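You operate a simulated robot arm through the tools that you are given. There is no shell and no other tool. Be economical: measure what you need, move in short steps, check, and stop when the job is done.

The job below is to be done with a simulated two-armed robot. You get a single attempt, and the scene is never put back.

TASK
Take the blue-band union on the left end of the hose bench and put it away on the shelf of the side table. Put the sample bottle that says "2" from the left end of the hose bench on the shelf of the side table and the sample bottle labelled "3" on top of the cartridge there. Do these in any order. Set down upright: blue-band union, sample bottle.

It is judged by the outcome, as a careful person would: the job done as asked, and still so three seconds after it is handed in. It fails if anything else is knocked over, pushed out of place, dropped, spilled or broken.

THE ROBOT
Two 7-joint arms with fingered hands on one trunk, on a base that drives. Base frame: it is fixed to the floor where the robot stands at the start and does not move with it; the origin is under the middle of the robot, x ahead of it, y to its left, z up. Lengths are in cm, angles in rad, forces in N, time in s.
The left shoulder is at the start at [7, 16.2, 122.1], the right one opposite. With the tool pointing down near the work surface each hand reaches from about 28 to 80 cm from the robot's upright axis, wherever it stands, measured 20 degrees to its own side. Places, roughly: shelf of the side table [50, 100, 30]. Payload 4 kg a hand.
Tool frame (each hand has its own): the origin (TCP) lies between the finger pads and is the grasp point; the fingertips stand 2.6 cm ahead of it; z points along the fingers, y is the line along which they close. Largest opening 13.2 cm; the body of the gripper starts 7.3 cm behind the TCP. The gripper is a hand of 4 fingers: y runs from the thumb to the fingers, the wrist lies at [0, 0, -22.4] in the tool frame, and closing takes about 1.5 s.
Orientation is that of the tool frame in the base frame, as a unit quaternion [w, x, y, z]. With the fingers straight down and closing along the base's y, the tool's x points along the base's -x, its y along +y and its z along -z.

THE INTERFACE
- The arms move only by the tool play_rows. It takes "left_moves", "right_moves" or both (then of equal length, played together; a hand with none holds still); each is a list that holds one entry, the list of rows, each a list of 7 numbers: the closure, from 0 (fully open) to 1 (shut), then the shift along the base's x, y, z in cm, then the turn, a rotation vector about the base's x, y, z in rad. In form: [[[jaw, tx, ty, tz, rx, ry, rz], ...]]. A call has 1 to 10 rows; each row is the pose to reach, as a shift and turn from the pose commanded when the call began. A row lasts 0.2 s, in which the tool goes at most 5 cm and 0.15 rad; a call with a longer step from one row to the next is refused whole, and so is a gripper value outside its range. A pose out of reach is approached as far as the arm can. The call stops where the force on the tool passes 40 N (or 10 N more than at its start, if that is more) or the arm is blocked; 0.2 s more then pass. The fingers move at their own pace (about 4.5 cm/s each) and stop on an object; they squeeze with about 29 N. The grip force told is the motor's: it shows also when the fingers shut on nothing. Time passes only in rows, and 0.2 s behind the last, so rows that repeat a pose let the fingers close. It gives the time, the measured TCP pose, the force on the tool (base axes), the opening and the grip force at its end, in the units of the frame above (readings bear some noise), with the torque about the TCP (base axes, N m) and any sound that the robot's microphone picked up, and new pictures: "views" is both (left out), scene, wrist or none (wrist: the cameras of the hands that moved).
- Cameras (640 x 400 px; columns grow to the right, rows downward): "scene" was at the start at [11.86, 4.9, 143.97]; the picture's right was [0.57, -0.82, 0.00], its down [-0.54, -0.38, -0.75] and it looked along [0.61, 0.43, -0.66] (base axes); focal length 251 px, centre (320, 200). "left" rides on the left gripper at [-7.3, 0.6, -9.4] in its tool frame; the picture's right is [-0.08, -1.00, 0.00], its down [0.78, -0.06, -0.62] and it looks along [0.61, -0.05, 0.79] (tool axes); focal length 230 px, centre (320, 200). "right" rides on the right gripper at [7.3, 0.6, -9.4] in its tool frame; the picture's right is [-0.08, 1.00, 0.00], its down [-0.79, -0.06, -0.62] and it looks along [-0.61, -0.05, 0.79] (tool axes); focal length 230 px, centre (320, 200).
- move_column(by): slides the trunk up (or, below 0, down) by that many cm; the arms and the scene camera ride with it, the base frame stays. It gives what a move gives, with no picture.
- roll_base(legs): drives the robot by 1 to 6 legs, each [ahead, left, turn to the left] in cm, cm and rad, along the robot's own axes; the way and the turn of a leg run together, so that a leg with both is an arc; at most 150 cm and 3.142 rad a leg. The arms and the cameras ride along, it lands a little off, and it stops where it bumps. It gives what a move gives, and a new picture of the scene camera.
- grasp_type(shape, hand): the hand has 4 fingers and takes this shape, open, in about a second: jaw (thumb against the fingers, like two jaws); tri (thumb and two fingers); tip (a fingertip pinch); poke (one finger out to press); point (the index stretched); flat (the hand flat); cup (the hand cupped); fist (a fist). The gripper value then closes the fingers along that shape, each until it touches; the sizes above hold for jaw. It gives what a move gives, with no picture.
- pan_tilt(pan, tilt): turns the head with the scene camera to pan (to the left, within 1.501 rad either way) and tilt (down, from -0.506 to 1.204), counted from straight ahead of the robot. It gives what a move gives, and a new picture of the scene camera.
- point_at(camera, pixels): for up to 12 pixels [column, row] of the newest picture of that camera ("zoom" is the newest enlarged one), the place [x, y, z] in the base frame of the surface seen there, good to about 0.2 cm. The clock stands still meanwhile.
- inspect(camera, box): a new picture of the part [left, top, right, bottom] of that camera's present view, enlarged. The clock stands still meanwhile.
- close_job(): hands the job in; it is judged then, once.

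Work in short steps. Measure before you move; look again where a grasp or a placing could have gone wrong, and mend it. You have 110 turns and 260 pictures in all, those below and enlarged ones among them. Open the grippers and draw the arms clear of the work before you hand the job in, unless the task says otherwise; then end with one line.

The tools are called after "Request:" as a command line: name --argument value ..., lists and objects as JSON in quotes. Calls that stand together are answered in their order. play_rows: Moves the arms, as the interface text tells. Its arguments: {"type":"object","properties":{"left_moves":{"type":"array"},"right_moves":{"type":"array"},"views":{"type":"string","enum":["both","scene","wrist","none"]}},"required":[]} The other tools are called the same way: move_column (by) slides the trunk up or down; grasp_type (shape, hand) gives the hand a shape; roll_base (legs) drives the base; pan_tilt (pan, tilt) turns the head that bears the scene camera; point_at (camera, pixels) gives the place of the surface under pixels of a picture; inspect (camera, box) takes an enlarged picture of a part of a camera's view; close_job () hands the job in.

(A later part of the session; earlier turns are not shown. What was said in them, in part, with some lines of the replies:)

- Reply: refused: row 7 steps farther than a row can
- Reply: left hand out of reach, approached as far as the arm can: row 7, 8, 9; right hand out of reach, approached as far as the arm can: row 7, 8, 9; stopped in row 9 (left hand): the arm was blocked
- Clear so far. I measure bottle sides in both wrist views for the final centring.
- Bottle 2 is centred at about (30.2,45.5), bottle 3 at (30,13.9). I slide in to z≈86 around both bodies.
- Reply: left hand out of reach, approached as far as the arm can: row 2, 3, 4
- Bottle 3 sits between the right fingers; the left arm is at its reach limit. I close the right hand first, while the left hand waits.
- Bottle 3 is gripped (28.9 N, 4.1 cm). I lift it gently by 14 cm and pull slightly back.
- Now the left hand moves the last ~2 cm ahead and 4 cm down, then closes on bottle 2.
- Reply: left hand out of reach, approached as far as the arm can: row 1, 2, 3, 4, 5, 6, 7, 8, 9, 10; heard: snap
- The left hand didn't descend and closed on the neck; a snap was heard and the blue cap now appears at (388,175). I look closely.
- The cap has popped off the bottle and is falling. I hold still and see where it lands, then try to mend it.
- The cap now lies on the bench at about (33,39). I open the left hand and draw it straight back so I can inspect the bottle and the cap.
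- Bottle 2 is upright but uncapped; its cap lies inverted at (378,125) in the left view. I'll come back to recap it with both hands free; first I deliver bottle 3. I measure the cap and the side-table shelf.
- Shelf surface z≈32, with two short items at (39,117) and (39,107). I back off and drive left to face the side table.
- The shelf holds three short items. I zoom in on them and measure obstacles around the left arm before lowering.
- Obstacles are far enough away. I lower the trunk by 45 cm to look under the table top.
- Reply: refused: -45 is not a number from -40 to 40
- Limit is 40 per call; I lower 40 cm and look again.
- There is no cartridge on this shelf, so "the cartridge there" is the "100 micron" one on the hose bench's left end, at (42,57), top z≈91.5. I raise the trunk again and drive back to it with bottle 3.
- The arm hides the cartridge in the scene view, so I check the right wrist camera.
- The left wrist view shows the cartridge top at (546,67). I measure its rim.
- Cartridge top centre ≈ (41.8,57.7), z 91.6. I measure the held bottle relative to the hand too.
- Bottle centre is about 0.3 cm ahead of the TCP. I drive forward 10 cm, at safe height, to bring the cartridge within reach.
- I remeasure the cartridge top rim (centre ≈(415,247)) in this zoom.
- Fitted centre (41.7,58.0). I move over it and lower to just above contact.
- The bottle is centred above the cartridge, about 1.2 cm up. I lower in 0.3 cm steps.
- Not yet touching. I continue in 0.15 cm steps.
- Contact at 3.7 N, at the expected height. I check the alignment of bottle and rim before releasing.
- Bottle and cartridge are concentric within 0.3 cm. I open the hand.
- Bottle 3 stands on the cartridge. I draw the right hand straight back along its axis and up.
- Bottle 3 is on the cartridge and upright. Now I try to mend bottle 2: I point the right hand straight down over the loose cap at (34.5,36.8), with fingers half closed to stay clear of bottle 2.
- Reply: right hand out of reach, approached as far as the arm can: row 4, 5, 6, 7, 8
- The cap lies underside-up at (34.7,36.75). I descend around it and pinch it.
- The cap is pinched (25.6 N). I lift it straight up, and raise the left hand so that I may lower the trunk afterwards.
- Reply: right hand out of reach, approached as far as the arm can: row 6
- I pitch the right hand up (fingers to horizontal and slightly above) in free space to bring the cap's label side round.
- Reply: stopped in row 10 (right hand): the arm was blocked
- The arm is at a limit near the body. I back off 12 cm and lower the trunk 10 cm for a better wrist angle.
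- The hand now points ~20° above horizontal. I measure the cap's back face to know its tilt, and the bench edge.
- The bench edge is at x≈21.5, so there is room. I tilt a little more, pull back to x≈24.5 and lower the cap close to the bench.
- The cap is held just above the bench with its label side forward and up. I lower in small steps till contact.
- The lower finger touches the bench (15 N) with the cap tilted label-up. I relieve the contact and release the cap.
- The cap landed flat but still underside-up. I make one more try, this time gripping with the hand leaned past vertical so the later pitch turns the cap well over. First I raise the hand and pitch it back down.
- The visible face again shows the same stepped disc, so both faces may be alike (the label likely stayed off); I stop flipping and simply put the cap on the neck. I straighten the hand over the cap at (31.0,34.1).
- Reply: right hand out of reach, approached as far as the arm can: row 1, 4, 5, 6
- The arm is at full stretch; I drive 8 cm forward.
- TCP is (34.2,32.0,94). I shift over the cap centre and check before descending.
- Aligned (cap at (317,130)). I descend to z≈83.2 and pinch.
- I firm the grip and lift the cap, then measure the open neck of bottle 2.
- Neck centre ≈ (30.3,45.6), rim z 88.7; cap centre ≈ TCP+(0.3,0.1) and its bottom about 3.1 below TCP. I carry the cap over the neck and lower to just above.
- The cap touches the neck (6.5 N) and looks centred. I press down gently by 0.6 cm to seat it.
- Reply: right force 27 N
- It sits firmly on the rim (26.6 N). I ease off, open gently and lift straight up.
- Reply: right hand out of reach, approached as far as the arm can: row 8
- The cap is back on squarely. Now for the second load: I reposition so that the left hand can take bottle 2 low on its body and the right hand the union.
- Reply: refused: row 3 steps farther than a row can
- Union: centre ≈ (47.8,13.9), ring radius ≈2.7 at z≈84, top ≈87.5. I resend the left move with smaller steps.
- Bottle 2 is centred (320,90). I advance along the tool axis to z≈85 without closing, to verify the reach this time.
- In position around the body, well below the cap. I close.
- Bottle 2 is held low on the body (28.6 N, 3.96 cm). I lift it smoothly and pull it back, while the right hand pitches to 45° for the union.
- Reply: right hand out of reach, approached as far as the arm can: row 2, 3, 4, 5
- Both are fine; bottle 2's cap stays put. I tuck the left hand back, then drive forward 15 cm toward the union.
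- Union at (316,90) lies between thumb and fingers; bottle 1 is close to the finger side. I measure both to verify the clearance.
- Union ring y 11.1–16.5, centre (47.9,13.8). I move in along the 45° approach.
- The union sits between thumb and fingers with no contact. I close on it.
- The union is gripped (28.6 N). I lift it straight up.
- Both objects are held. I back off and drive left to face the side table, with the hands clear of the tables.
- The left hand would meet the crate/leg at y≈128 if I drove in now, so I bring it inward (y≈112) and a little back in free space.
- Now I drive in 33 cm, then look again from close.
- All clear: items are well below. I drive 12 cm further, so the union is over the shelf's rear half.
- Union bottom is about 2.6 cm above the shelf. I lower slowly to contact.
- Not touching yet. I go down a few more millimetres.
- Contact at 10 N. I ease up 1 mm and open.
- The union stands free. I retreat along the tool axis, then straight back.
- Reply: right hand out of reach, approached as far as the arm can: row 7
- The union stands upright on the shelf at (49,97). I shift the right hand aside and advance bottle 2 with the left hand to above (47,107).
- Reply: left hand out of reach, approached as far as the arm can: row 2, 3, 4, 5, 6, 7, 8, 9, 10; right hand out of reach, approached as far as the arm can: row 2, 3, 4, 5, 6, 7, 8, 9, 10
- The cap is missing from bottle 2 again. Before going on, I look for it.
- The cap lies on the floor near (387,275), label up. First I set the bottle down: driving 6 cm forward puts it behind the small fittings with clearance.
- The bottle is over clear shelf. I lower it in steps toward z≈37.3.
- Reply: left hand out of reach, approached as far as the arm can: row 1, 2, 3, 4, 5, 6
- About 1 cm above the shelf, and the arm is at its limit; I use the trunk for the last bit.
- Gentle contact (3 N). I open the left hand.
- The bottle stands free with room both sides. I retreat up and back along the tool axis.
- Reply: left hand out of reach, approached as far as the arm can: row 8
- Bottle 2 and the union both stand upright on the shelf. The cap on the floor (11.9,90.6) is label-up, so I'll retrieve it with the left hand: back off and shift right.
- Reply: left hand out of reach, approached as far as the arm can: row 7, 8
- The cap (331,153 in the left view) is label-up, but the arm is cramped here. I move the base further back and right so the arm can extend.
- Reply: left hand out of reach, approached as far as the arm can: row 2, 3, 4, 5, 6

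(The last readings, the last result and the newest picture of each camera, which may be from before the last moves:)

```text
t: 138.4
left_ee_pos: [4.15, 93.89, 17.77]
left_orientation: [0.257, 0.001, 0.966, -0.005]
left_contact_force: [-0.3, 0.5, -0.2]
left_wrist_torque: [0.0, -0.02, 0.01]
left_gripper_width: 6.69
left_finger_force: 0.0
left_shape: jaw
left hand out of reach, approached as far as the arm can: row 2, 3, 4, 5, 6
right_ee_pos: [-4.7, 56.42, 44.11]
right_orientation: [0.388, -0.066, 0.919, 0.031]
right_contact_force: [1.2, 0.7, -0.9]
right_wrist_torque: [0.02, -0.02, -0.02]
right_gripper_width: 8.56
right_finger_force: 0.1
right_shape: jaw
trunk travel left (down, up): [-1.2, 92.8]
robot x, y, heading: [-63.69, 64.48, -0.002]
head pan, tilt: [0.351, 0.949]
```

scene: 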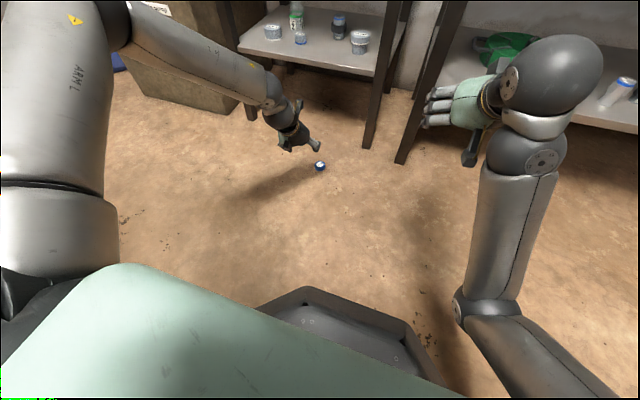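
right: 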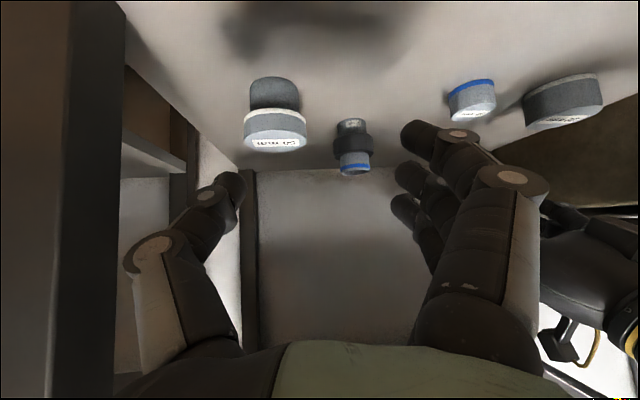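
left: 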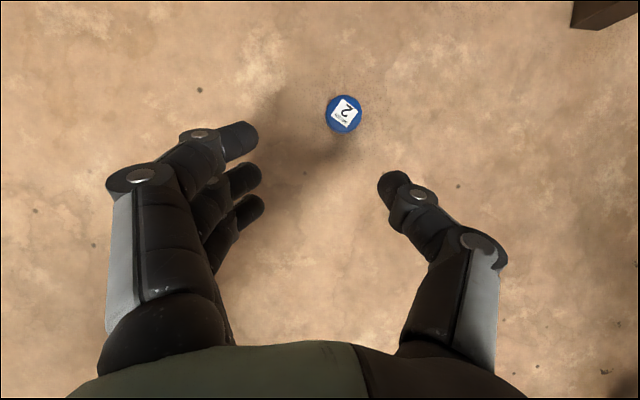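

The left arm can't get down there in its posture. I raise the left hand out of the way and try with the right arm instead.

Request:
play_rows --left_moves '[[[0.3, 0, 0, 4, 0, 0, 0], [0.3, 0, 0, 8, 0, 0, 0], [0.3, 0, 0, 12, 0, 0, 0], [0.3, 0, 0, 16, 0, 0, 0], [0.3, 0, 0, 20, 0, 0, 0], [0.3, 0, 0, 24, 0, 0, 0], [0.3, 0, 0, 28, 0, 0, 0], [0.3, 0, 0, 32, 0, 0, 0], [0.3, 0, 0, 36, 0, 0, 0]]]' --views "none"

Request:
roll_base --legs '[[0, 27, 0]]'

Request:
play_rows --right_moves '[[[0.5, 2, 0, -4, -0.02, 0.13, 0], [0.5, 4, 0, -8, -0.039, 0.259, 0], [0.5, 6, 0, -12, -0.039, 0.259, 0], [0.5, 8, 0, -16, -0.039, 0.259, 0], [0.5, 10, 0, -20, -0.039, 0.259, 0], [0.5, 12, 0, -24, -0.039, 0.259, 0], [0.5, 12, 0, -28, -0.039, 0.259, 0], [0.5, 12, 0, -31, -0.039, 0.259, 0]]]'

```text
t: 140.4
left_ee_pos: [3.84, 94.14, 53.52]
left_orientation: [0.257, 0.0, 0.966, -0.004]
left_contact_force: [0.2, 0.2, -0.6]
left_wrist_torque: [0.01, -0.02, 0.0]
left_gripper_width: 9.21
left_finger_force: 0.0
left_shape: jaw
right_ee_pos: [-4.6, 56.35, 44.1]
right_orientation: [0.388, -0.065, 0.919, 0.03]
right_contact_force: [-0.3, -0.1, 0.3]
right_wrist_torque: [-0.02, 0.01, 0.02]
right_gripper_width: 8.54
right_finger_force: 0.0
right_shape: jaw
trunk travel left (down, up): [-1.2, 92.8]
robot x, y, heading: [-63.86, 64.6, 0.001]
head pan, tilt: [0.351, 0.949]
```

```text
t: 142.3
left_ee_pos: [3.67, 120.98, 53.5]
left_orientation: [0.258, -0.002, 0.966, -0.004]
left_contact_force: [0.2, -0.4, -0.2]
left_wrist_torque: [-0.01, 0.0, -0.02]
left_gripper_width: 9.21
left_finger_force: 0.0
left_shape: jaw
right_ee_pos: [-4.67, 83.27, 44.21]
right_orientation: [0.388, -0.067, 0.919, 0.031]
right_contact_force: [-0.3, 0.2, -1.0]
right_wrist_torque: [0.0, 0.01, -0.01]
right_gripper_width: 8.52
right_finger_force: 0.0
right_shape: jaw
trunk travel left (down, up): [-1.2, 92.8]
robot x, y, heading: [-63.87, 91.29, 0.006]
head pan, tilt: [0.351, 0.949]
```

scene: 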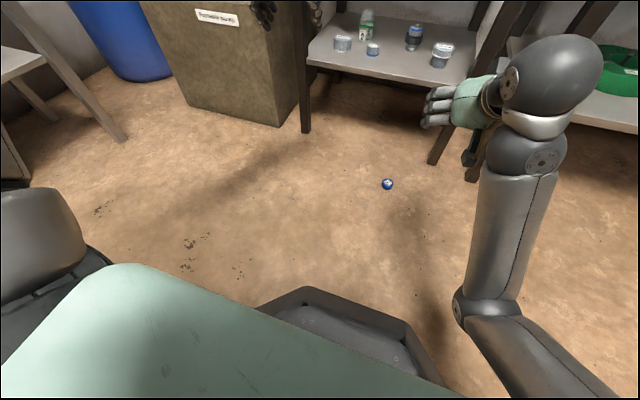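

```text
t: 144.1
left_ee_pos: [3.77, 120.9, 53.43]
left_orientation: [0.258, -0.002, 0.966, -0.004]
left_contact_force: [-0.3, -0.5, -0.3]
left_wrist_torque: [0.0, 0.0, -0.02]
left_gripper_width: 9.2
left_finger_force: 0.0
left_shape: jaw
right_ee_pos: [7.09, 83.24, 13.0]
right_orientation: [0.264, -0.071, 0.962, 0.023]
right_contact_force: [-0.2, 0.0, -0.1]
right_wrist_torque: [-0.02, 0.0, 0.02]
right_gripper_width: 6.71
right_finger_force: 0.0
right_shape: jaw
trunk travel left (down, up): [-1.2, 92.8]
robot x, y, heading: [-63.95, 91.18, 0.002]
head pan, tilt: [0.351, 0.949]
```

scene: 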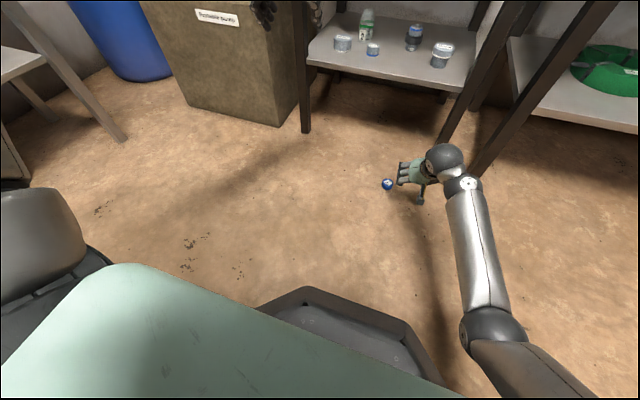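
right: 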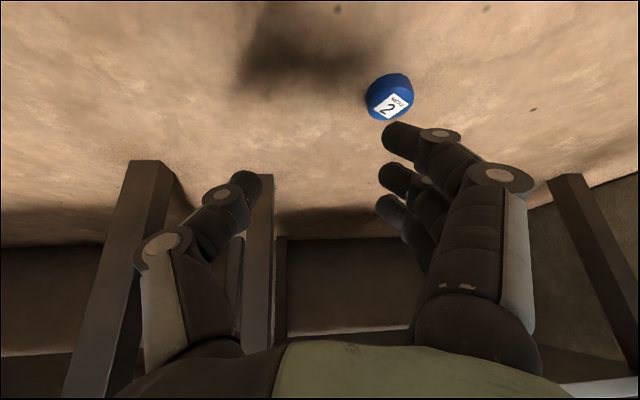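

The right arm reaches the floor. I measure the cap at (390,97).

Request:
point_at --camera "right" --pixels '[[390, 97], [368, 97], [412, 97], [390, 76], [390, 115]]'

```text
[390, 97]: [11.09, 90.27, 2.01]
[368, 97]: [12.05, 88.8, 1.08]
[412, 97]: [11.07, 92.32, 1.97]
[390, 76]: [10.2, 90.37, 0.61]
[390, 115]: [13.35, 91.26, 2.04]
```

Cap centre ≈ (12.0,90.6), height 2. I move above-behind it and then down along the tool axis, and pinch.

Request:
play_rows --right_moves '[[[0.5, 0.4, 3.4, -1, 0, 0, 0], [0.5, 1.2, 6.8, -3, 0, 0, 0], [0.5, 1.2, 6.8, -5.1, 0, 0, 0], [0.5, 2.5, 7, -7.5, 0, 0, 0], [0.5, 3.8, 7.2, -9.7, 0, 0, 0], [0.85, 3.8, 7.2, -9.7, 0, 0, 0], [0.85, 3.8, 7.2, -9.7, 0, 0, 0], [0.85, 3.8, 7.2, -9.7, 0, 0, 0], [0.85, 3.8, 7.2, -9.7, 0, 0, 0], [0.85, 3.8, 7.2, -9.7, 0, 0, 0]]]'

```text
t: 146.3
left_ee_pos: [3.61, 120.99, 53.67]
left_orientation: [0.26, -0.002, 0.966, -0.004]
left_contact_force: [0.0, 1.0, -0.2]
left_wrist_torque: [-0.03, 0.01, -0.03]
left_gripper_width: 9.21
left_finger_force: 0.0
left_shape: jaw
right_ee_pos: [11.32, 90.4, 3.74]
right_orientation: [0.266, -0.07, 0.961, 0.021]
right_contact_force: [1.9, -2.3, 18.2]
right_wrist_torque: [0.12, -0.13, -0.01]
right_gripper_width: 2.13
right_finger_force: 25.9
right_shape: jaw
trunk travel left (down, up): [-1.2, 92.8]
robot x, y, heading: [-63.59, 91.17, 0.01]
head pan, tilt: [0.351, 0.949]
```

scene: 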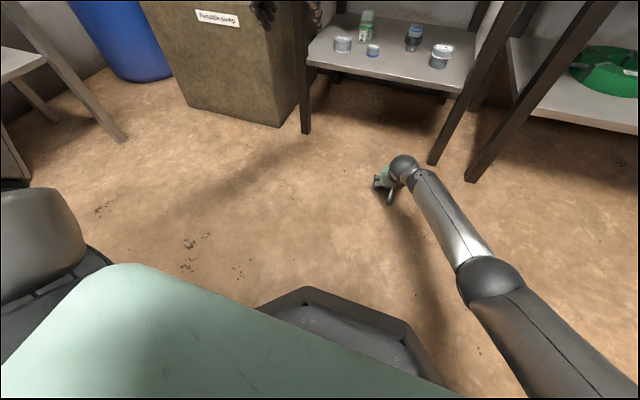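
right: 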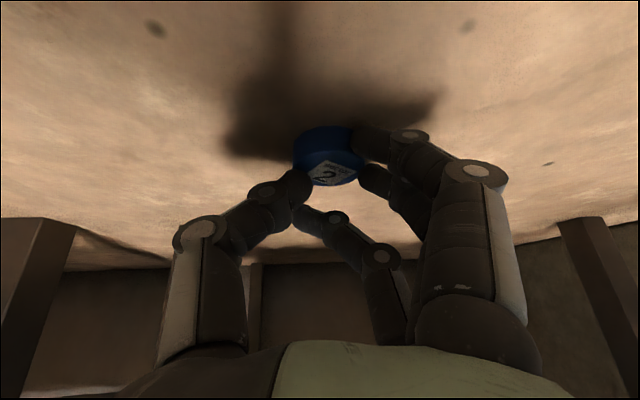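

The cap is pinched label-up (25.9 N). I lift it to z≈48 while retracting the left hand.

Request:
play_rows --right_moves '[[[0.85, 0, 0, 2, 0, 0, 0], [0.85, 0, 0, 6.5, 0, 0, 0], [0.85, 0, 0, 11, 0, 0, 0], [0.85, 0, 0, 16, 0, 0, 0], [0.85, 0, 0, 21, 0, 0, 0], [0.85, 0, 0, 26, 0, 0, 0], [0.85, 0, 0, 31, 0, 0, 0], [0.85, 0, 0, 36, 0, 0, 0], [0.85, 0, 0, 41, 0, 0, 0], [0.85, 0, 0, 45.5, 0, 0, 0]]]' --left_moves '[[[0.3, -2, 0, 0, 0, 0, 0], [0.3, -4, 0, 0, 0, 0, 0], [0.3, -6, 0, 0, 0, 0, 0], [0.3, -8, 0, 0, 0, 0, 0], [0.3, -10, 0, 0, 0, 0, 0], [0.3, -12, 0, 0, 0, 0, 0], [0.3, -14, 0, 0, 0, 0, 0], [0.3, -16, 0, 0, 0, 0, 0], [0.3, -18, 0, 0, 0, 0, 0], [0.3, -20, 0, 0, 0, 0, 0]]]'

```text
t: 148.5
left_ee_pos: [-16.32, 121.16, 53.46]
left_orientation: [0.258, -0.002, 0.966, -0.004]
left_contact_force: [0.4, -0.4, 0.0]
left_wrist_torque: [0.04, -0.02, -0.03]
left_gripper_width: 9.22
left_finger_force: 0.1
left_shape: jaw
right_ee_pos: [10.98, 90.5, 49.26]
right_orientation: [0.265, -0.07, 0.962, 0.022]
right_contact_force: [-0.3, 0.8, -0.6]
right_wrist_torque: [0.01, 0.0, 0.01]
right_gripper_width: 1.6
right_finger_force: 29.2
right_shape: jaw
trunk travel left (down, up): [-1.2, 92.8]
robot x, y, heading: [-64.52, 91.39, 0.006]
head pan, tilt: [0.351, 0.949]
```

scene: 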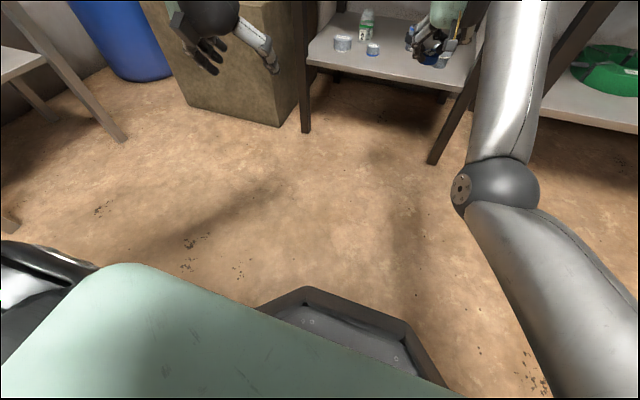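
right: 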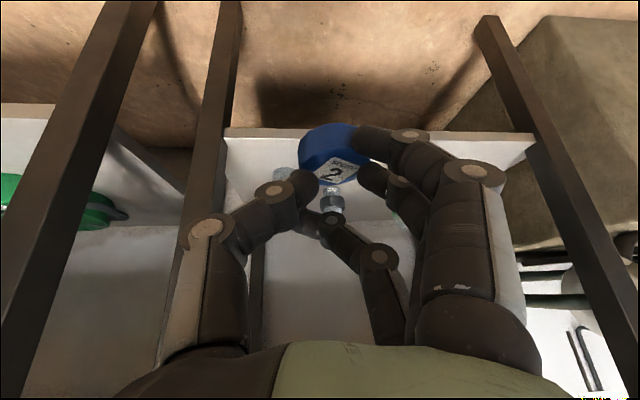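
left: 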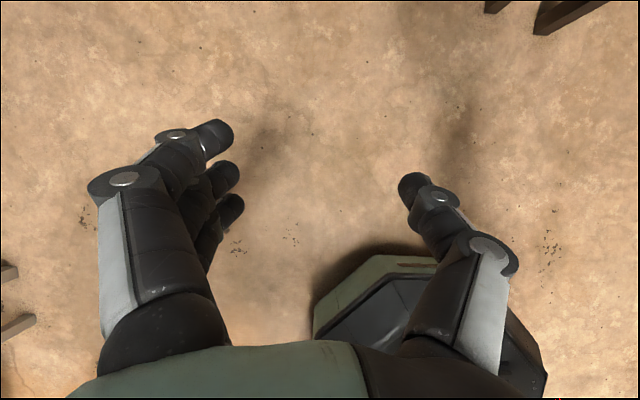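

The cap shifted a bit in the grip; I measure its top face to see its tilt.

Request:
inspect --camera "right" --box '[250, 100, 450, 225]'

Request:
point_at --camera "right" --pixels '[[340, 160], [325, 172], [352, 172], [338, 182], [325, 180], [348, 160], [315, 150], [330, 135], [350, 140]]'

```text
3.20 times, centred on (350, 162) of right
```

zoom: 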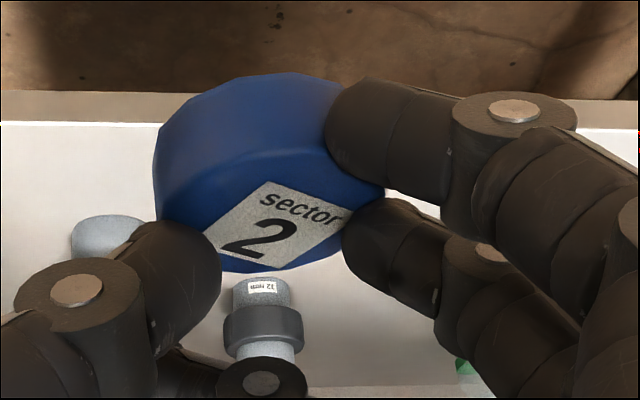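

```text
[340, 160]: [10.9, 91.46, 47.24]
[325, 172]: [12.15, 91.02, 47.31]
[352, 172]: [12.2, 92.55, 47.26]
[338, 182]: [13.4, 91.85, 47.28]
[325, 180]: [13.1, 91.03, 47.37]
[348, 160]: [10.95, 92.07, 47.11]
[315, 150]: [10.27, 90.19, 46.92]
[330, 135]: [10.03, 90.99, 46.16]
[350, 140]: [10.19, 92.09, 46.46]
```

The cap is level, label-up, with its bottom 3.95 cm below the TCP and centre at TCP+(1.1,0.8). I shift the right hand leftward in the open, then drive toward the shelf.

Request:
play_rows --right_moves '[[[0.85, 0, 3, -0.5, 0, 0, 0], [0.85, 0, 6, -1, 0, 0, 0], [0.85, 0, 9, -1.5, 0, 0, 0], [0.85, 0, 12, -1.8, 0, 0, 0], [0.85, 0, 15, -1.8, 0, 0, 0]]]' --views "none"

Request:
roll_base --legs '[[0, 7, 0], [24, 0, 0]]'

Request:
pan_tilt --pan 0.2 --tilt 0.5

Request:
inspect --camera "right" --box '[0, 0, 640, 400]'

```text
t: 149.7
left_ee_pos: [-16.26, 121.11, 53.56]
left_orientation: [0.259, -0.001, 0.966, -0.003]
left_contact_force: [0.0, 0.1, 0.2]
left_wrist_torque: [-0.02, 0.03, 0.0]
left_gripper_width: 9.18
left_finger_force: 0.0
left_shape: jaw
right_ee_pos: [11.18, 104.39, 47.11]
right_orientation: [0.263, -0.07, 0.962, 0.022]
right_contact_force: [-0.9, 0.4, 0.1]
right_wrist_torque: [0.02, 0.0, -0.01]
right_gripper_width: 1.61
right_finger_force: 29.3
right_shape: jaw
right hand out of reach, approached as far as the arm can: row 5
trunk travel left (down, up): [-1.2, 92.8]
robot x, y, heading: [-64.11, 91.3, 0.004]
head pan, tilt: [0.351, 0.949]
```

```text
t: 152.1
left_ee_pos: [7.71, 128.14, 53.55]
left_orientation: [0.258, 0.0, 0.966, -0.004]
left_contact_force: [0.0, -0.1, -0.4]
left_wrist_torque: [-0.03, 0.01, 0.04]
left_gripper_width: 9.19
left_finger_force: 0.0
left_shape: jaw
right_ee_pos: [35.1, 111.29, 47.25]
right_orientation: [0.265, -0.068, 0.962, 0.021]
right_contact_force: [0.0, 0.5, -0.9]
right_wrist_torque: [0.0, 0.0, -0.02]
right_gripper_width: 1.66
right_finger_force: 29.6
right_shape: jaw
trunk travel left (down, up): [-1.2, 92.8]
robot x, y, heading: [-39.69, 98.72, 0.004]
head pan, tilt: [0.351, 0.949]
```

scene: 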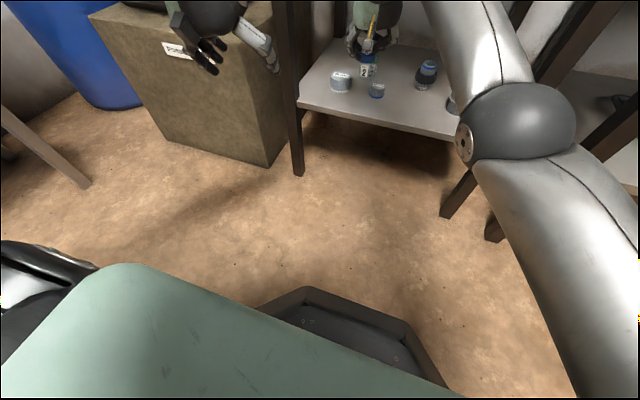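

```text
t: 152.9
left_ee_pos: [7.64, 128.05, 53.47]
left_orientation: [0.257, 0.001, 0.966, -0.005]
left_contact_force: [-0.3, 0.8, 0.3]
left_wrist_torque: [0.03, 0.01, 0.03]
left_gripper_width: 9.19
left_finger_force: 0.0
left_shape: jaw
right_ee_pos: [35.01, 111.37, 47.27]
right_orientation: [0.265, -0.069, 0.962, 0.022]
right_contact_force: [-0.2, -1.2, -0.2]
right_wrist_torque: [0.01, -0.04, -0.02]
right_gripper_width: 1.59
right_finger_force: 29.1
right_shape: jaw
trunk travel left (down, up): [-1.2, 92.8]
robot x, y, heading: [-39.99, 98.6, 0.002]
head pan, tilt: [0.201, 0.499]
```

scene: 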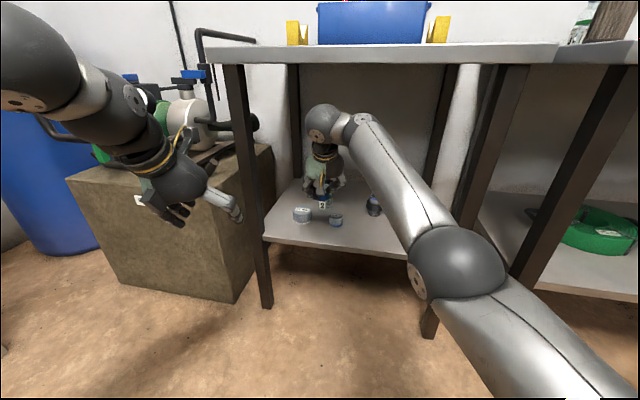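

```text
1.00 times, centred on (320, 200) of right
```

zoom: 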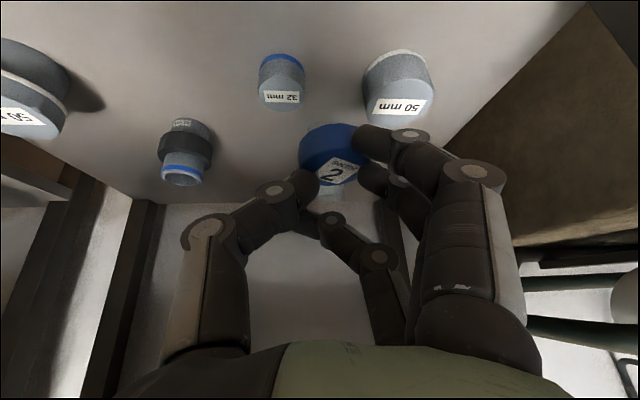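

The cap is at (332,145) in the right view and the bottle is right behind it. I measure bottle 2 in a scene zoom and the visible bits in the right view.

Request:
inspect --camera "scene" --box '[270, 140, 390, 230]'

Request:
inspect --camera "right" --box '[280, 100, 420, 230]'

```text
4.44 times, centred on (330, 185) of scene
```

zoom: 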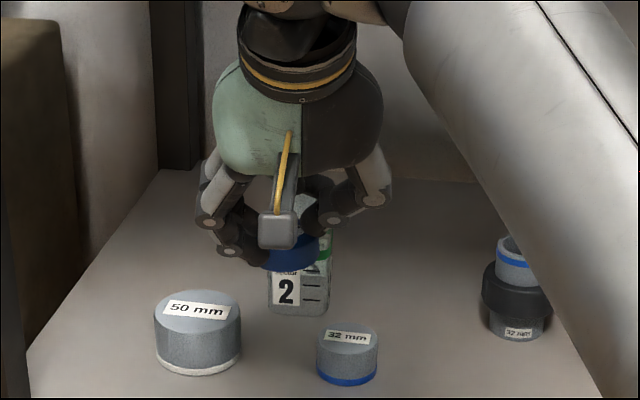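

```text
3.08 times, centred on (350, 165) of right
```

zoom: 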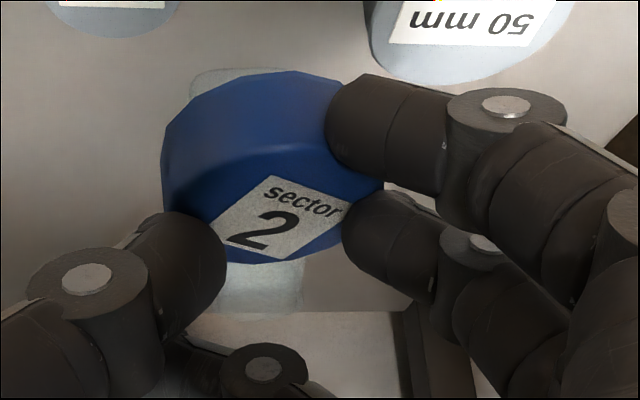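

Request:
point_at --camera "scene" --pixels '[[322, 205], [319, 209], [331, 206], [332, 209], [326, 209], [331, 196]]'

```text
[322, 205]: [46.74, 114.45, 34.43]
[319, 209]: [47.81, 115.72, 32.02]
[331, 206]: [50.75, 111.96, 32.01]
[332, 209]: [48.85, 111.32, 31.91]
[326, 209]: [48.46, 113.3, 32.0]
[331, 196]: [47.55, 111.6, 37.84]
```

Bottle centre ≈ (49.3,113.9), neck top z≈40.7, so the TCP target is (48.2,113.1,44.6). I drive in 12 cm, cap still above the neck height.

Request:
roll_base --legs '[[12, 1.2, 0]]'

Request:
play_rows --right_moves '[[[0.85, 0, 0, 0, 0, 0, 0]]]' --views "wrist"

Request:
inspect --camera "right" --box '[250, 80, 430, 240]'

```text
t: 154.2
left_ee_pos: [19.84, 129.45, 53.59]
left_orientation: [0.258, 0.0, 0.966, -0.004]
left_contact_force: [-0.5, 0.8, -0.6]
left_wrist_torque: [0.01, -0.01, -0.04]
left_gripper_width: 9.18
left_finger_force: 0.0
left_shape: jaw
right_ee_pos: [47.2, 112.67, 47.11]
right_orientation: [0.265, -0.07, 0.962, 0.021]
right_contact_force: [-0.6, -0.2, 0.0]
right_wrist_torque: [0.0, 0.03, 0.03]
right_gripper_width: 1.6
right_finger_force: 29.2
right_shape: jaw
trunk travel left (down, up): [-1.2, 92.8]
robot x, y, heading: [-27.72, 99.66, 0.008]
head pan, tilt: [0.201, 0.499]
```

scene: 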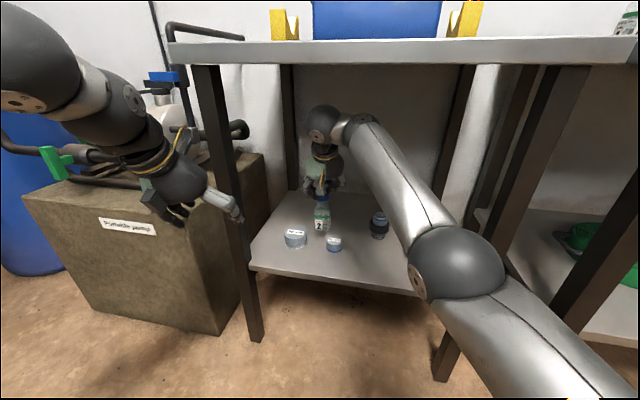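

```text
t: 154.6
left_ee_pos: [19.8, 129.5, 53.55]
left_orientation: [0.258, -0.002, 0.966, -0.003]
left_contact_force: [0.4, -0.1, -0.2]
left_wrist_torque: [0.01, -0.04, 0.01]
left_gripper_width: 9.19
left_finger_force: 0.1
left_shape: jaw
right_ee_pos: [47.16, 112.61, 47.31]
right_orientation: [0.265, -0.07, 0.961, 0.022]
right_contact_force: [-0.1, 0.2, 0.3]
right_wrist_torque: [-0.01, -0.02, 0.01]
right_gripper_width: 1.62
right_finger_force: 28.8
right_shape: jaw
trunk travel left (down, up): [-1.2, 92.8]
robot x, y, heading: [-28.15, 99.67, 0.006]
head pan, tilt: [0.201, 0.499]
```

right: 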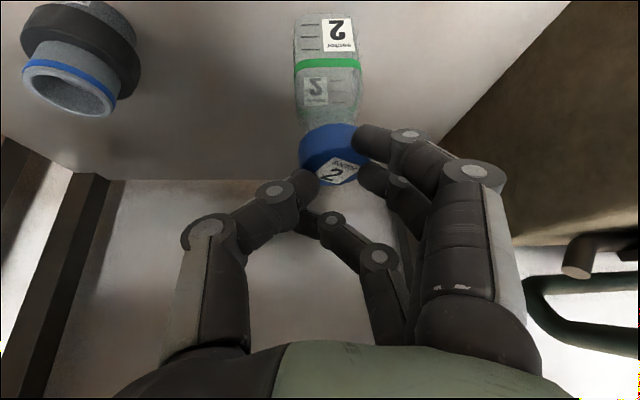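

```text
2.50 times, centred on (340, 160) of right
```

zoom: 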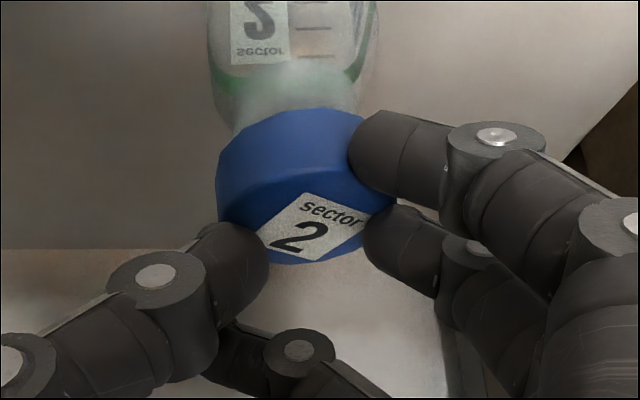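

Nicely lined up. I measure cap and bottle in this view for the final offset.

Request:
point_at --camera "right" --pixels '[[325, 45], [297, 60], [360, 60], [330, 112], [328, 172], [301, 155], [330, 130], [345, 165], [340, 182]]'

```text
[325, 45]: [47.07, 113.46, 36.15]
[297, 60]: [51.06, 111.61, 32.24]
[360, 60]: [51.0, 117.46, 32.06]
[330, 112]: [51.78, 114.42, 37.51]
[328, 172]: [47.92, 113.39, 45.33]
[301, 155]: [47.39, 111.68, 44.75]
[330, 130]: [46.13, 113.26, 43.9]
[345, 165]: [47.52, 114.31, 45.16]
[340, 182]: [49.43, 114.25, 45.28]
```

Cap centre (48.15,113.4), bottle (49.4,113.75). I shift and lower to just above the neck.

Request:
play_rows --right_moves '[[[0.85, 0.6, 0.2, 0, 0, 0, 0], [0.85, 1.25, 0.35, 0, 0, 0, 0], [0.85, 1.25, 0.35, -0.8, 0, 0, 0], [0.85, 1.25, 0.35, -1.5, 0, 0, 0], [0.85, 1.25, 0.35, -2, 0, 0, 0], [0.85, 1.25, 0.35, -2, 0, 0, 0]]]' --views "wrist"

Request:
inspect --camera "scene" --box '[280, 160, 380, 250]'

```text
t: 156.0
left_ee_pos: [19.58, 129.25, 53.73]
left_orientation: [0.259, 0.0, 0.966, -0.004]
left_contact_force: [0.5, -0.9, 0.8]
left_wrist_torque: [-0.01, 0.03, -0.03]
left_gripper_width: 9.2
left_finger_force: 0.0
left_shape: jaw
right_ee_pos: [48.33, 112.9, 45.57]
right_orientation: [0.268, -0.069, 0.961, 0.022]
right_contact_force: [2.8, -1.4, 19.4]
right_wrist_torque: [0.28, -0.14, -0.06]
right_gripper_width: 1.61
right_finger_force: 29.2
right_shape: jaw
right hand out of reach, approached as far as the arm can: row 2, 3
trunk travel left (down, up): [-1.2, 92.8]
robot x, y, heading: [-27.88, 99.63, 0.007]
head pan, tilt: [0.201, 0.499]
heard: snap
```

right: 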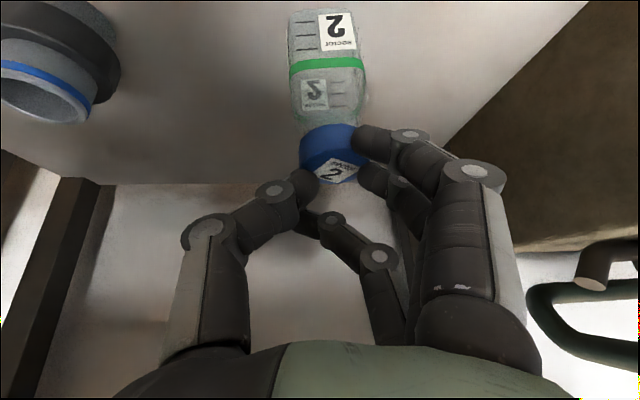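

```text
4.44 times, centred on (330, 205) of scene
```

zoom: 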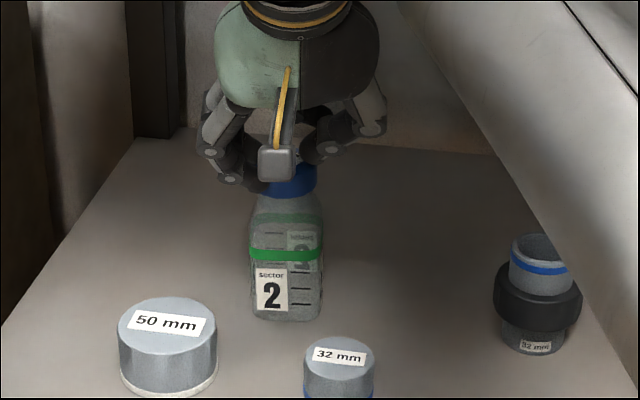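

A snap was heard: the cap has clicked back onto the bottle, label up. I open the hand slowly without moving.

Request:
play_rows --right_moves '[[[0.75, 0, 0, 0.1, 0, 0, 0], [0.7, 0, 0, 0.1, 0, 0, 0], [0.65, 0, 0, 0.1, 0, 0, 0], [0.6, 0, 0, 0.1, 0, 0, 0], [0.5, 0, 0, 0.1, 0, 0, 0], [0.4, 0, 0, 0.1, 0, 0, 0], [0.35, 0, 0, 0.1, 0, 0, 0], [0.35, 0, 0, 0.1, 0, 0, 0]]]' --views "wrist"

Request:
inspect --camera "scene" --box '[280, 160, 380, 250]'

```text
t: 157.8
left_ee_pos: [19.7, 129.34, 53.63]
left_orientation: [0.257, -0.002, 0.966, -0.003]
left_contact_force: [-0.3, -1.1, 0.3]
left_wrist_torque: [-0.02, 0.0, 0.01]
left_gripper_width: 9.19
left_finger_force: 0.0
left_shape: jaw
right_ee_pos: [48.31, 112.94, 45.27]
right_orientation: [0.263, -0.069, 0.962, 0.022]
right_contact_force: [0.3, 1.5, 3.4]
right_wrist_torque: [0.24, 0.02, -0.02]
right_gripper_width: 8.56
right_finger_force: 0.1
right_shape: jaw
trunk travel left (down, up): [-1.2, 92.8]
robot x, y, heading: [-28.04, 99.75, 0.009]
head pan, tilt: [0.201, 0.499]
```

right: 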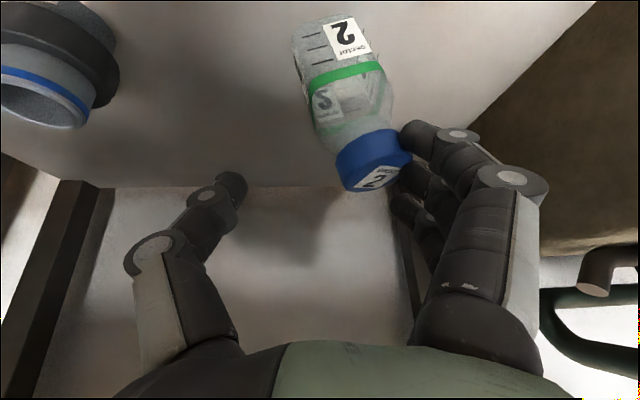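

```text
4.44 times, centred on (330, 205) of scene
```

zoom: 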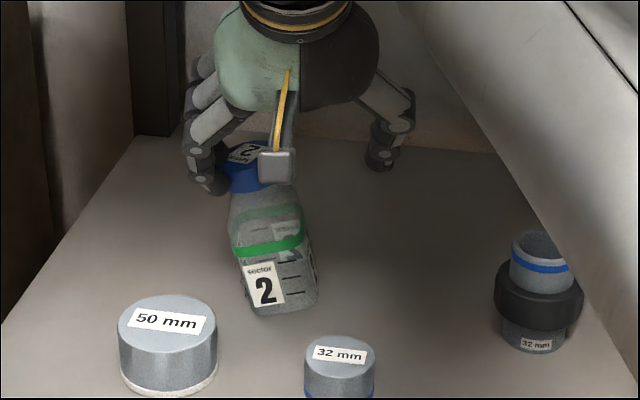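

Bottle 2 is leaning toward the finger side against the fingers (about 15°). I push it gently upright by moving the hand in −y in small steps.

Request:
play_rows --right_moves '[[[0.35, 0, -0.4, 0, 0, 0, 0], [0.35, 0, -0.8, 0, 0, 0, 0], [0.35, 0, -1.2, 0, 0, 0, 0], [0.35, 0, -1.6, 0, 0, 0, 0], [0.35, 0, -1.6, 0, 0, 0, 0]]]' --views "wrist"

Request:
inspect --camera "scene" --box '[280, 160, 380, 250]'

```text
t: 159.0
left_ee_pos: [19.77, 129.46, 53.66]
left_orientation: [0.259, 0.0, 0.966, -0.005]
left_contact_force: [-0.3, 0.6, -0.9]
left_wrist_torque: [0.0, 0.03, 0.01]
left_gripper_width: 9.23
left_finger_force: 0.1
left_shape: jaw
right_ee_pos: [48.32, 111.46, 45.47]
right_orientation: [0.266, -0.07, 0.961, 0.022]
right_contact_force: [0.3, 0.2, 7.0]
right_wrist_torque: [0.42, 0.0, -0.03]
right_gripper_width: 8.57
right_finger_force: 0.1
right_shape: jaw
trunk travel left (down, up): [-1.2, 92.8]
robot x, y, heading: [-28.01, 99.83, 0.004]
head pan, tilt: [0.201, 0.499]
```

right: 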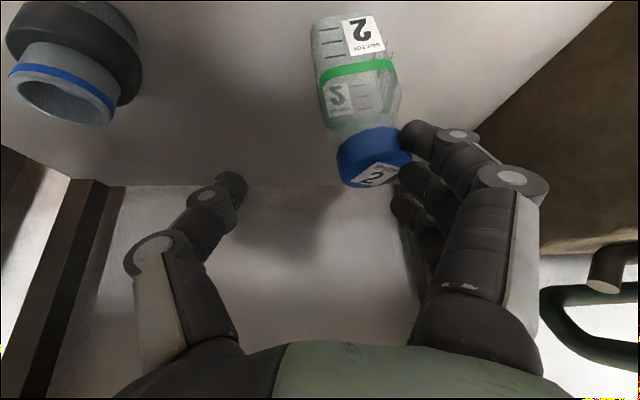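

```text
4.44 times, centred on (330, 205) of scene
```

zoom: 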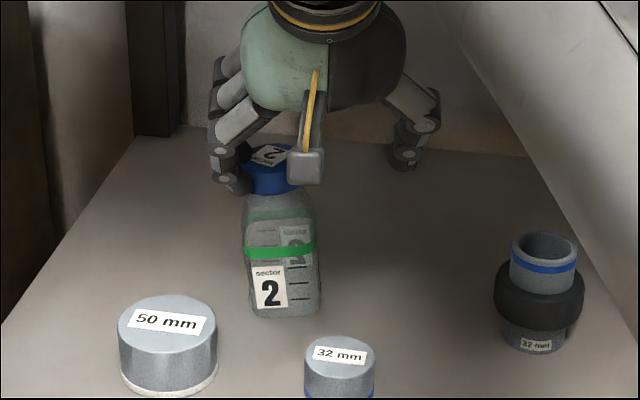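

Almost upright; the finger presses down on it slightly (7 N). I finish with a bit more −y, ease up, and look.

Request:
play_rows --right_moves '[[[0.35, 0, -0.4, 0, 0, 0, 0], [0.35, 0, -0.6, 0.2, 0, 0, 0], [0.3, 0, -0.6, 0.4, 0, 0, 0], [0.2, 0, -0.6, 0.4, 0, 0, 0], [0.2, 0, -0.6, 0.4, 0, 0, 0]]]' --views "wrist"

Request:
inspect --camera "scene" --box '[280, 160, 380, 250]'

```text
t: 160.2
left_ee_pos: [19.78, 129.36, 53.61]
left_orientation: [0.257, -0.001, 0.966, -0.004]
left_contact_force: [0.3, -0.1, -0.1]
left_wrist_torque: [-0.06, 0.01, -0.03]
left_gripper_width: 9.2
left_finger_force: 0.1
left_shape: jaw
right_ee_pos: [48.45, 110.84, 45.75]
right_orientation: [0.265, -0.07, 0.962, 0.022]
right_contact_force: [-0.5, -0.7, 0.7]
right_wrist_torque: [0.02, 0.01, -0.04]
right_gripper_width: 10.57
right_finger_force: 0.1
right_shape: jaw
trunk travel left (down, up): [-1.2, 92.8]
robot x, y, heading: [-27.99, 99.75, 0.004]
head pan, tilt: [0.201, 0.499]
```

right: 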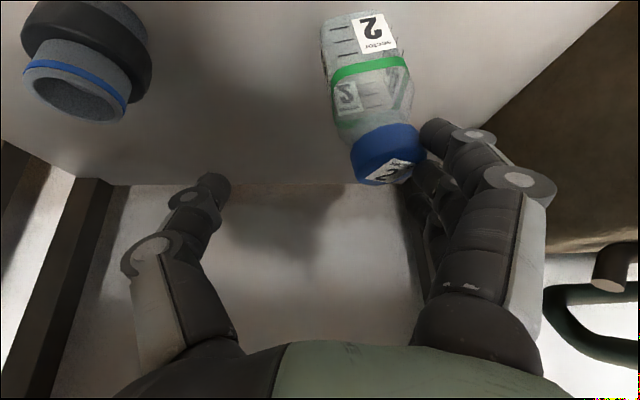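

```text
4.44 times, centred on (330, 205) of scene
```

zoom: 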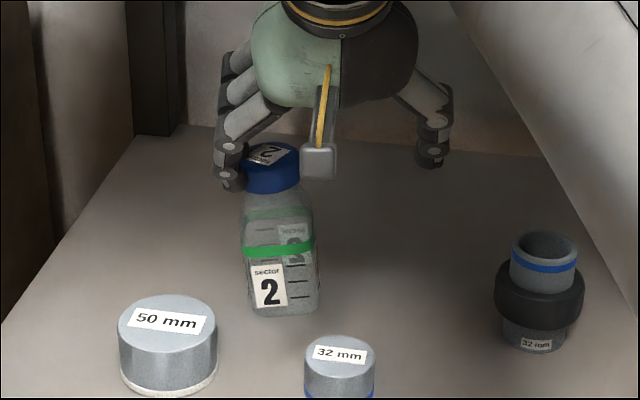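

Force has vanished; the bottle still leans slightly toward the fingers. I move the fingers away (+y, 1 cm) so it can settle on its base.

Request:
play_rows --right_moves '[[[0.15, 0, 0.3, 0, 0, 0, 0], [0.1, 0, 0.6, 0, 0, 0, 0], [0.1, 0, 1.0, 0, 0, 0, 0], [0.1, 0, 1.0, 0, 0, 0, 0]]]' --views "wrist"

Request:
inspect --camera "scene" --box '[280, 160, 380, 250]'

```text
t: 161.2
left_ee_pos: [19.69, 129.42, 53.47]
left_orientation: [0.257, -0.001, 0.966, -0.004]
left_contact_force: [-0.5, 0.1, 0.7]
left_wrist_torque: [0.03, -0.01, -0.06]
left_gripper_width: 9.2
left_finger_force: 0.1
left_shape: jaw
right_ee_pos: [48.45, 111.73, 45.71]
right_orientation: [0.265, -0.069, 0.962, 0.021]
right_contact_force: [0.3, -0.4, -0.3]
right_wrist_torque: [0.02, 0.0, 0.04]
right_gripper_width: 11.84
right_finger_force: 0.1
right_shape: jaw
trunk travel left (down, up): [-1.2, 92.8]
robot x, y, heading: [-27.88, 99.99, 0.004]
head pan, tilt: [0.201, 0.499]
```

right: 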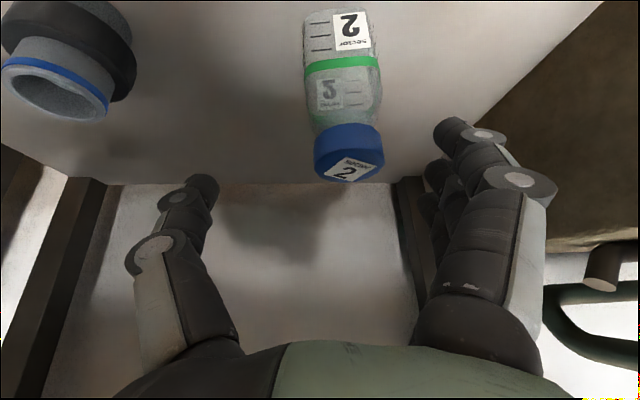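

```text
4.44 times, centred on (330, 205) of scene
```

zoom: 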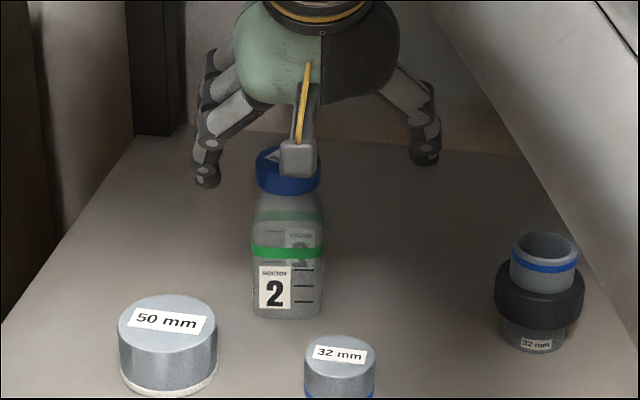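

Bottle 2 stands upright, capped, free of the hand. The fingers are clear on both sides, so I back straight out with the base.

Request:
roll_base --legs '[[-35, 0, 0]]'

Request:
inspect --camera "scene" --box '[240, 100, 440, 230]'

```text
t: 163.5
left_ee_pos: [-15.69, 129.16, 53.54]
left_orientation: [0.259, 0.001, 0.966, -0.005]
left_contact_force: [0.3, -0.3, 1.1]
left_wrist_torque: [0.01, -0.03, -0.03]
left_gripper_width: 9.21
left_finger_force: 0.2
left_shape: jaw
right_ee_pos: [13.02, 111.52, 45.86]
right_orientation: [0.264, -0.068, 0.962, 0.021]
right_contact_force: [-0.4, -0.4, 0.0]
right_wrist_torque: [0.02, -0.06, -0.04]
right_gripper_width: 11.87
right_finger_force: 0.0
right_shape: jaw
trunk travel left (down, up): [-1.2, 92.8]
robot x, y, heading: [-63.44, 99.38, -0.002]
head pan, tilt: [0.201, 0.499]
```

scene: 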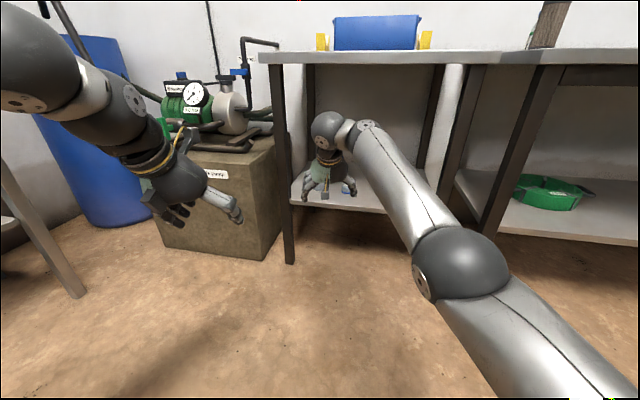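

```text
3.08 times, centred on (340, 165) of scene
```

zoom: 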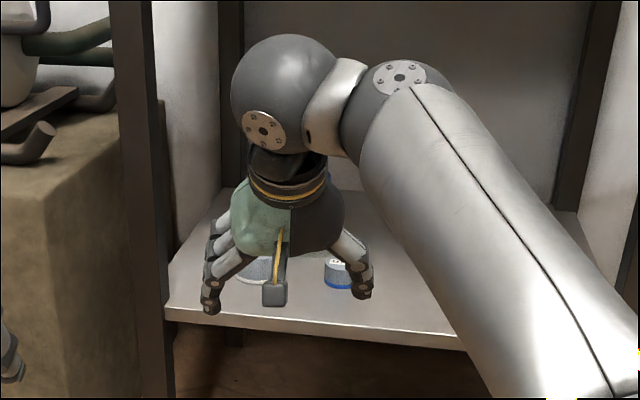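

I back off and shift right to get a clear last look at the shelf and at bottle 3 on the cartridge.

Request:
roll_base --legs '[[-25, 0, 0], [0, -30, 0]]'

Request:
inspect --camera "scene" --box '[180, 0, 500, 220]'

Request:
inspect --camera "left" --box '[0, 0, 640, 400]'

```text
t: 166.9
left_ee_pos: [-40.71, 99.51, 53.64]
left_orientation: [0.258, 0.004, 0.966, -0.005]
left_contact_force: [-0.3, 0.4, 0.0]
left_wrist_torque: [-0.02, -0.01, 0.0]
left_gripper_width: 9.21
left_finger_force: 0.0
left_shape: jaw
right_ee_pos: [-12.21, 81.56, 45.8]
right_orientation: [0.265, -0.065, 0.962, 0.019]
right_contact_force: [0.1, 0.8, 1.2]
right_wrist_torque: [0.01, 0.02, 0.05]
right_gripper_width: 11.86
right_finger_force: 0.0
right_shape: jaw
trunk travel left (down, up): [-1.2, 92.8]
robot x, y, heading: [-88.39, 70.0, -0.005]
head pan, tilt: [0.201, 0.499]
```

scene: 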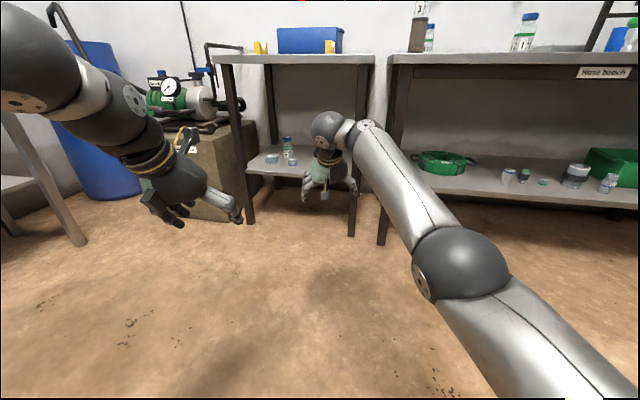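

```text
1.82 times, centred on (340, 110) of scene
```

zoom: 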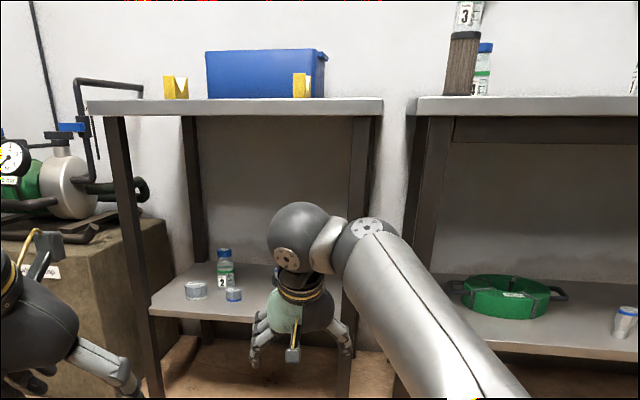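

```text
1.00 times, centred on (320, 200) of left
```

zoom: 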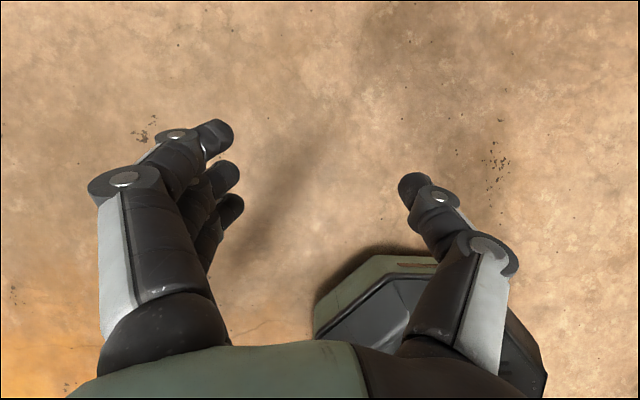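

Bottle 2 is upright and capped. I raise the trunk for a final look at the union and bottle 3.

Request:
move_column --by 40

Request:
roll_base --legs '[[0, -25, 0]]'

Request:
pan_tilt --pan 0.45 --tilt 0.5

Request:
inspect --camera "scene" --box '[160, 40, 480, 240]'

```text
t: 170.8
left_ee_pos: [-40.61, 99.34, 93.66]
left_orientation: [0.258, 0.003, 0.966, -0.005]
left_contact_force: [-0.2, 0.9, -0.4]
left_wrist_torque: [0.01, -0.02, -0.04]
left_gripper_width: 9.2
left_finger_force: 0.0
left_shape: jaw
right_ee_pos: [-12.1, 81.53, 85.71]
right_orientation: [0.265, -0.066, 0.962, 0.021]
right_contact_force: [-0.6, -0.8, -0.2]
right_wrist_torque: [0.0, 0.0, -0.02]
right_gripper_width: 11.84
right_finger_force: 0.0
right_shape: jaw
trunk travel left (down, up): [-41.2, 52.8]
robot x, y, heading: [-88.41, 70.16, 0.001]
head pan, tilt: [0.201, 0.499]
```

```text
t: 172.6
left_ee_pos: [-40.64, 73.97, 93.6]
left_orientation: [0.258, 0.006, 0.966, -0.006]
left_contact_force: [-0.3, -0.7, -0.2]
left_wrist_torque: [0.04, -0.01, 0.01]
left_gripper_width: 9.21
left_finger_force: 0.1
left_shape: jaw
right_ee_pos: [-12.07, 56.05, 85.8]
right_orientation: [0.265, -0.063, 0.962, 0.02]
right_contact_force: [0.1, -0.6, 0.0]
right_wrist_torque: [0.05, -0.01, 0.04]
right_gripper_width: 11.87
right_finger_force: 0.0
right_shape: jaw
trunk travel left (down, up): [-41.2, 52.8]
robot x, y, heading: [-88.6, 44.85, -0.011]
head pan, tilt: [0.201, 0.499]
```

scene: 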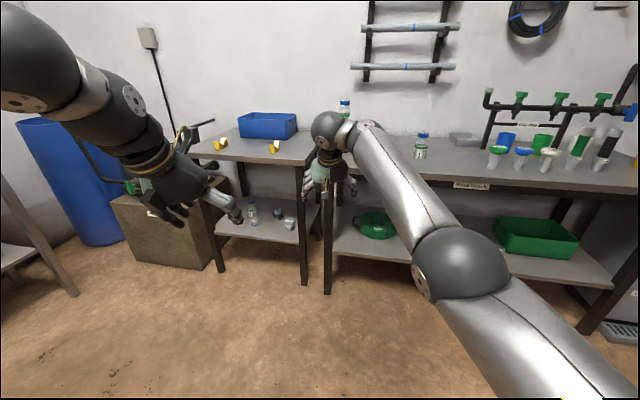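

```text
t: 173.4
left_ee_pos: [-40.6, 74.08, 93.48]
left_orientation: [0.257, 0.005, 0.966, -0.005]
left_contact_force: [-0.6, -0.5, 0.5]
left_wrist_torque: [-0.02, -0.01, -0.01]
left_gripper_width: 9.2
left_finger_force: 0.1
left_shape: jaw
right_ee_pos: [-12.2, 56.1, 85.72]
right_orientation: [0.266, -0.063, 0.962, 0.02]
right_contact_force: [0.5, 0.5, 0.5]
right_wrist_torque: [0.01, 0.0, 0.02]
right_gripper_width: 11.85
right_finger_force: 0.1
right_shape: jaw
trunk travel left (down, up): [-41.2, 52.8]
robot x, y, heading: [-88.91, 44.92, -0.008]
head pan, tilt: [0.45, 0.499]
```

scene: 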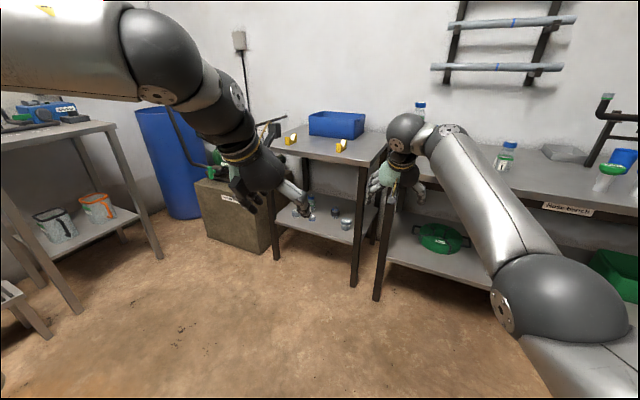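

```text
2.00 times, centred on (320, 140) of scene
```

zoom: 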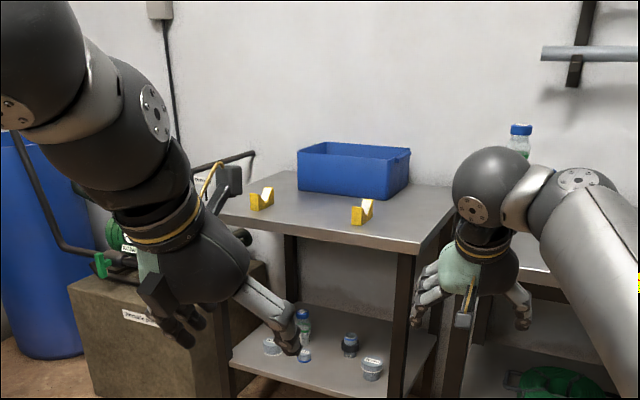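

The zoom shows the union upright on the shelf at (349,344), bottle 2 standing capped beside it, and bottle 3 on the cartridge at (520,135). Both hands are open and clear, so I hand in.

Request:
close_job

```text
The job is handed in.
```

The union and bottle 2 are upright on the side-table shelf, and bottle 3 is upright on the "100 micron" cartridge on the hose bench. Bottle 2's cap came off twice along the way: I knocked it off with a bad grip, set it back on upside down, and it then fell to the floor. It is now back on and clicked into place.
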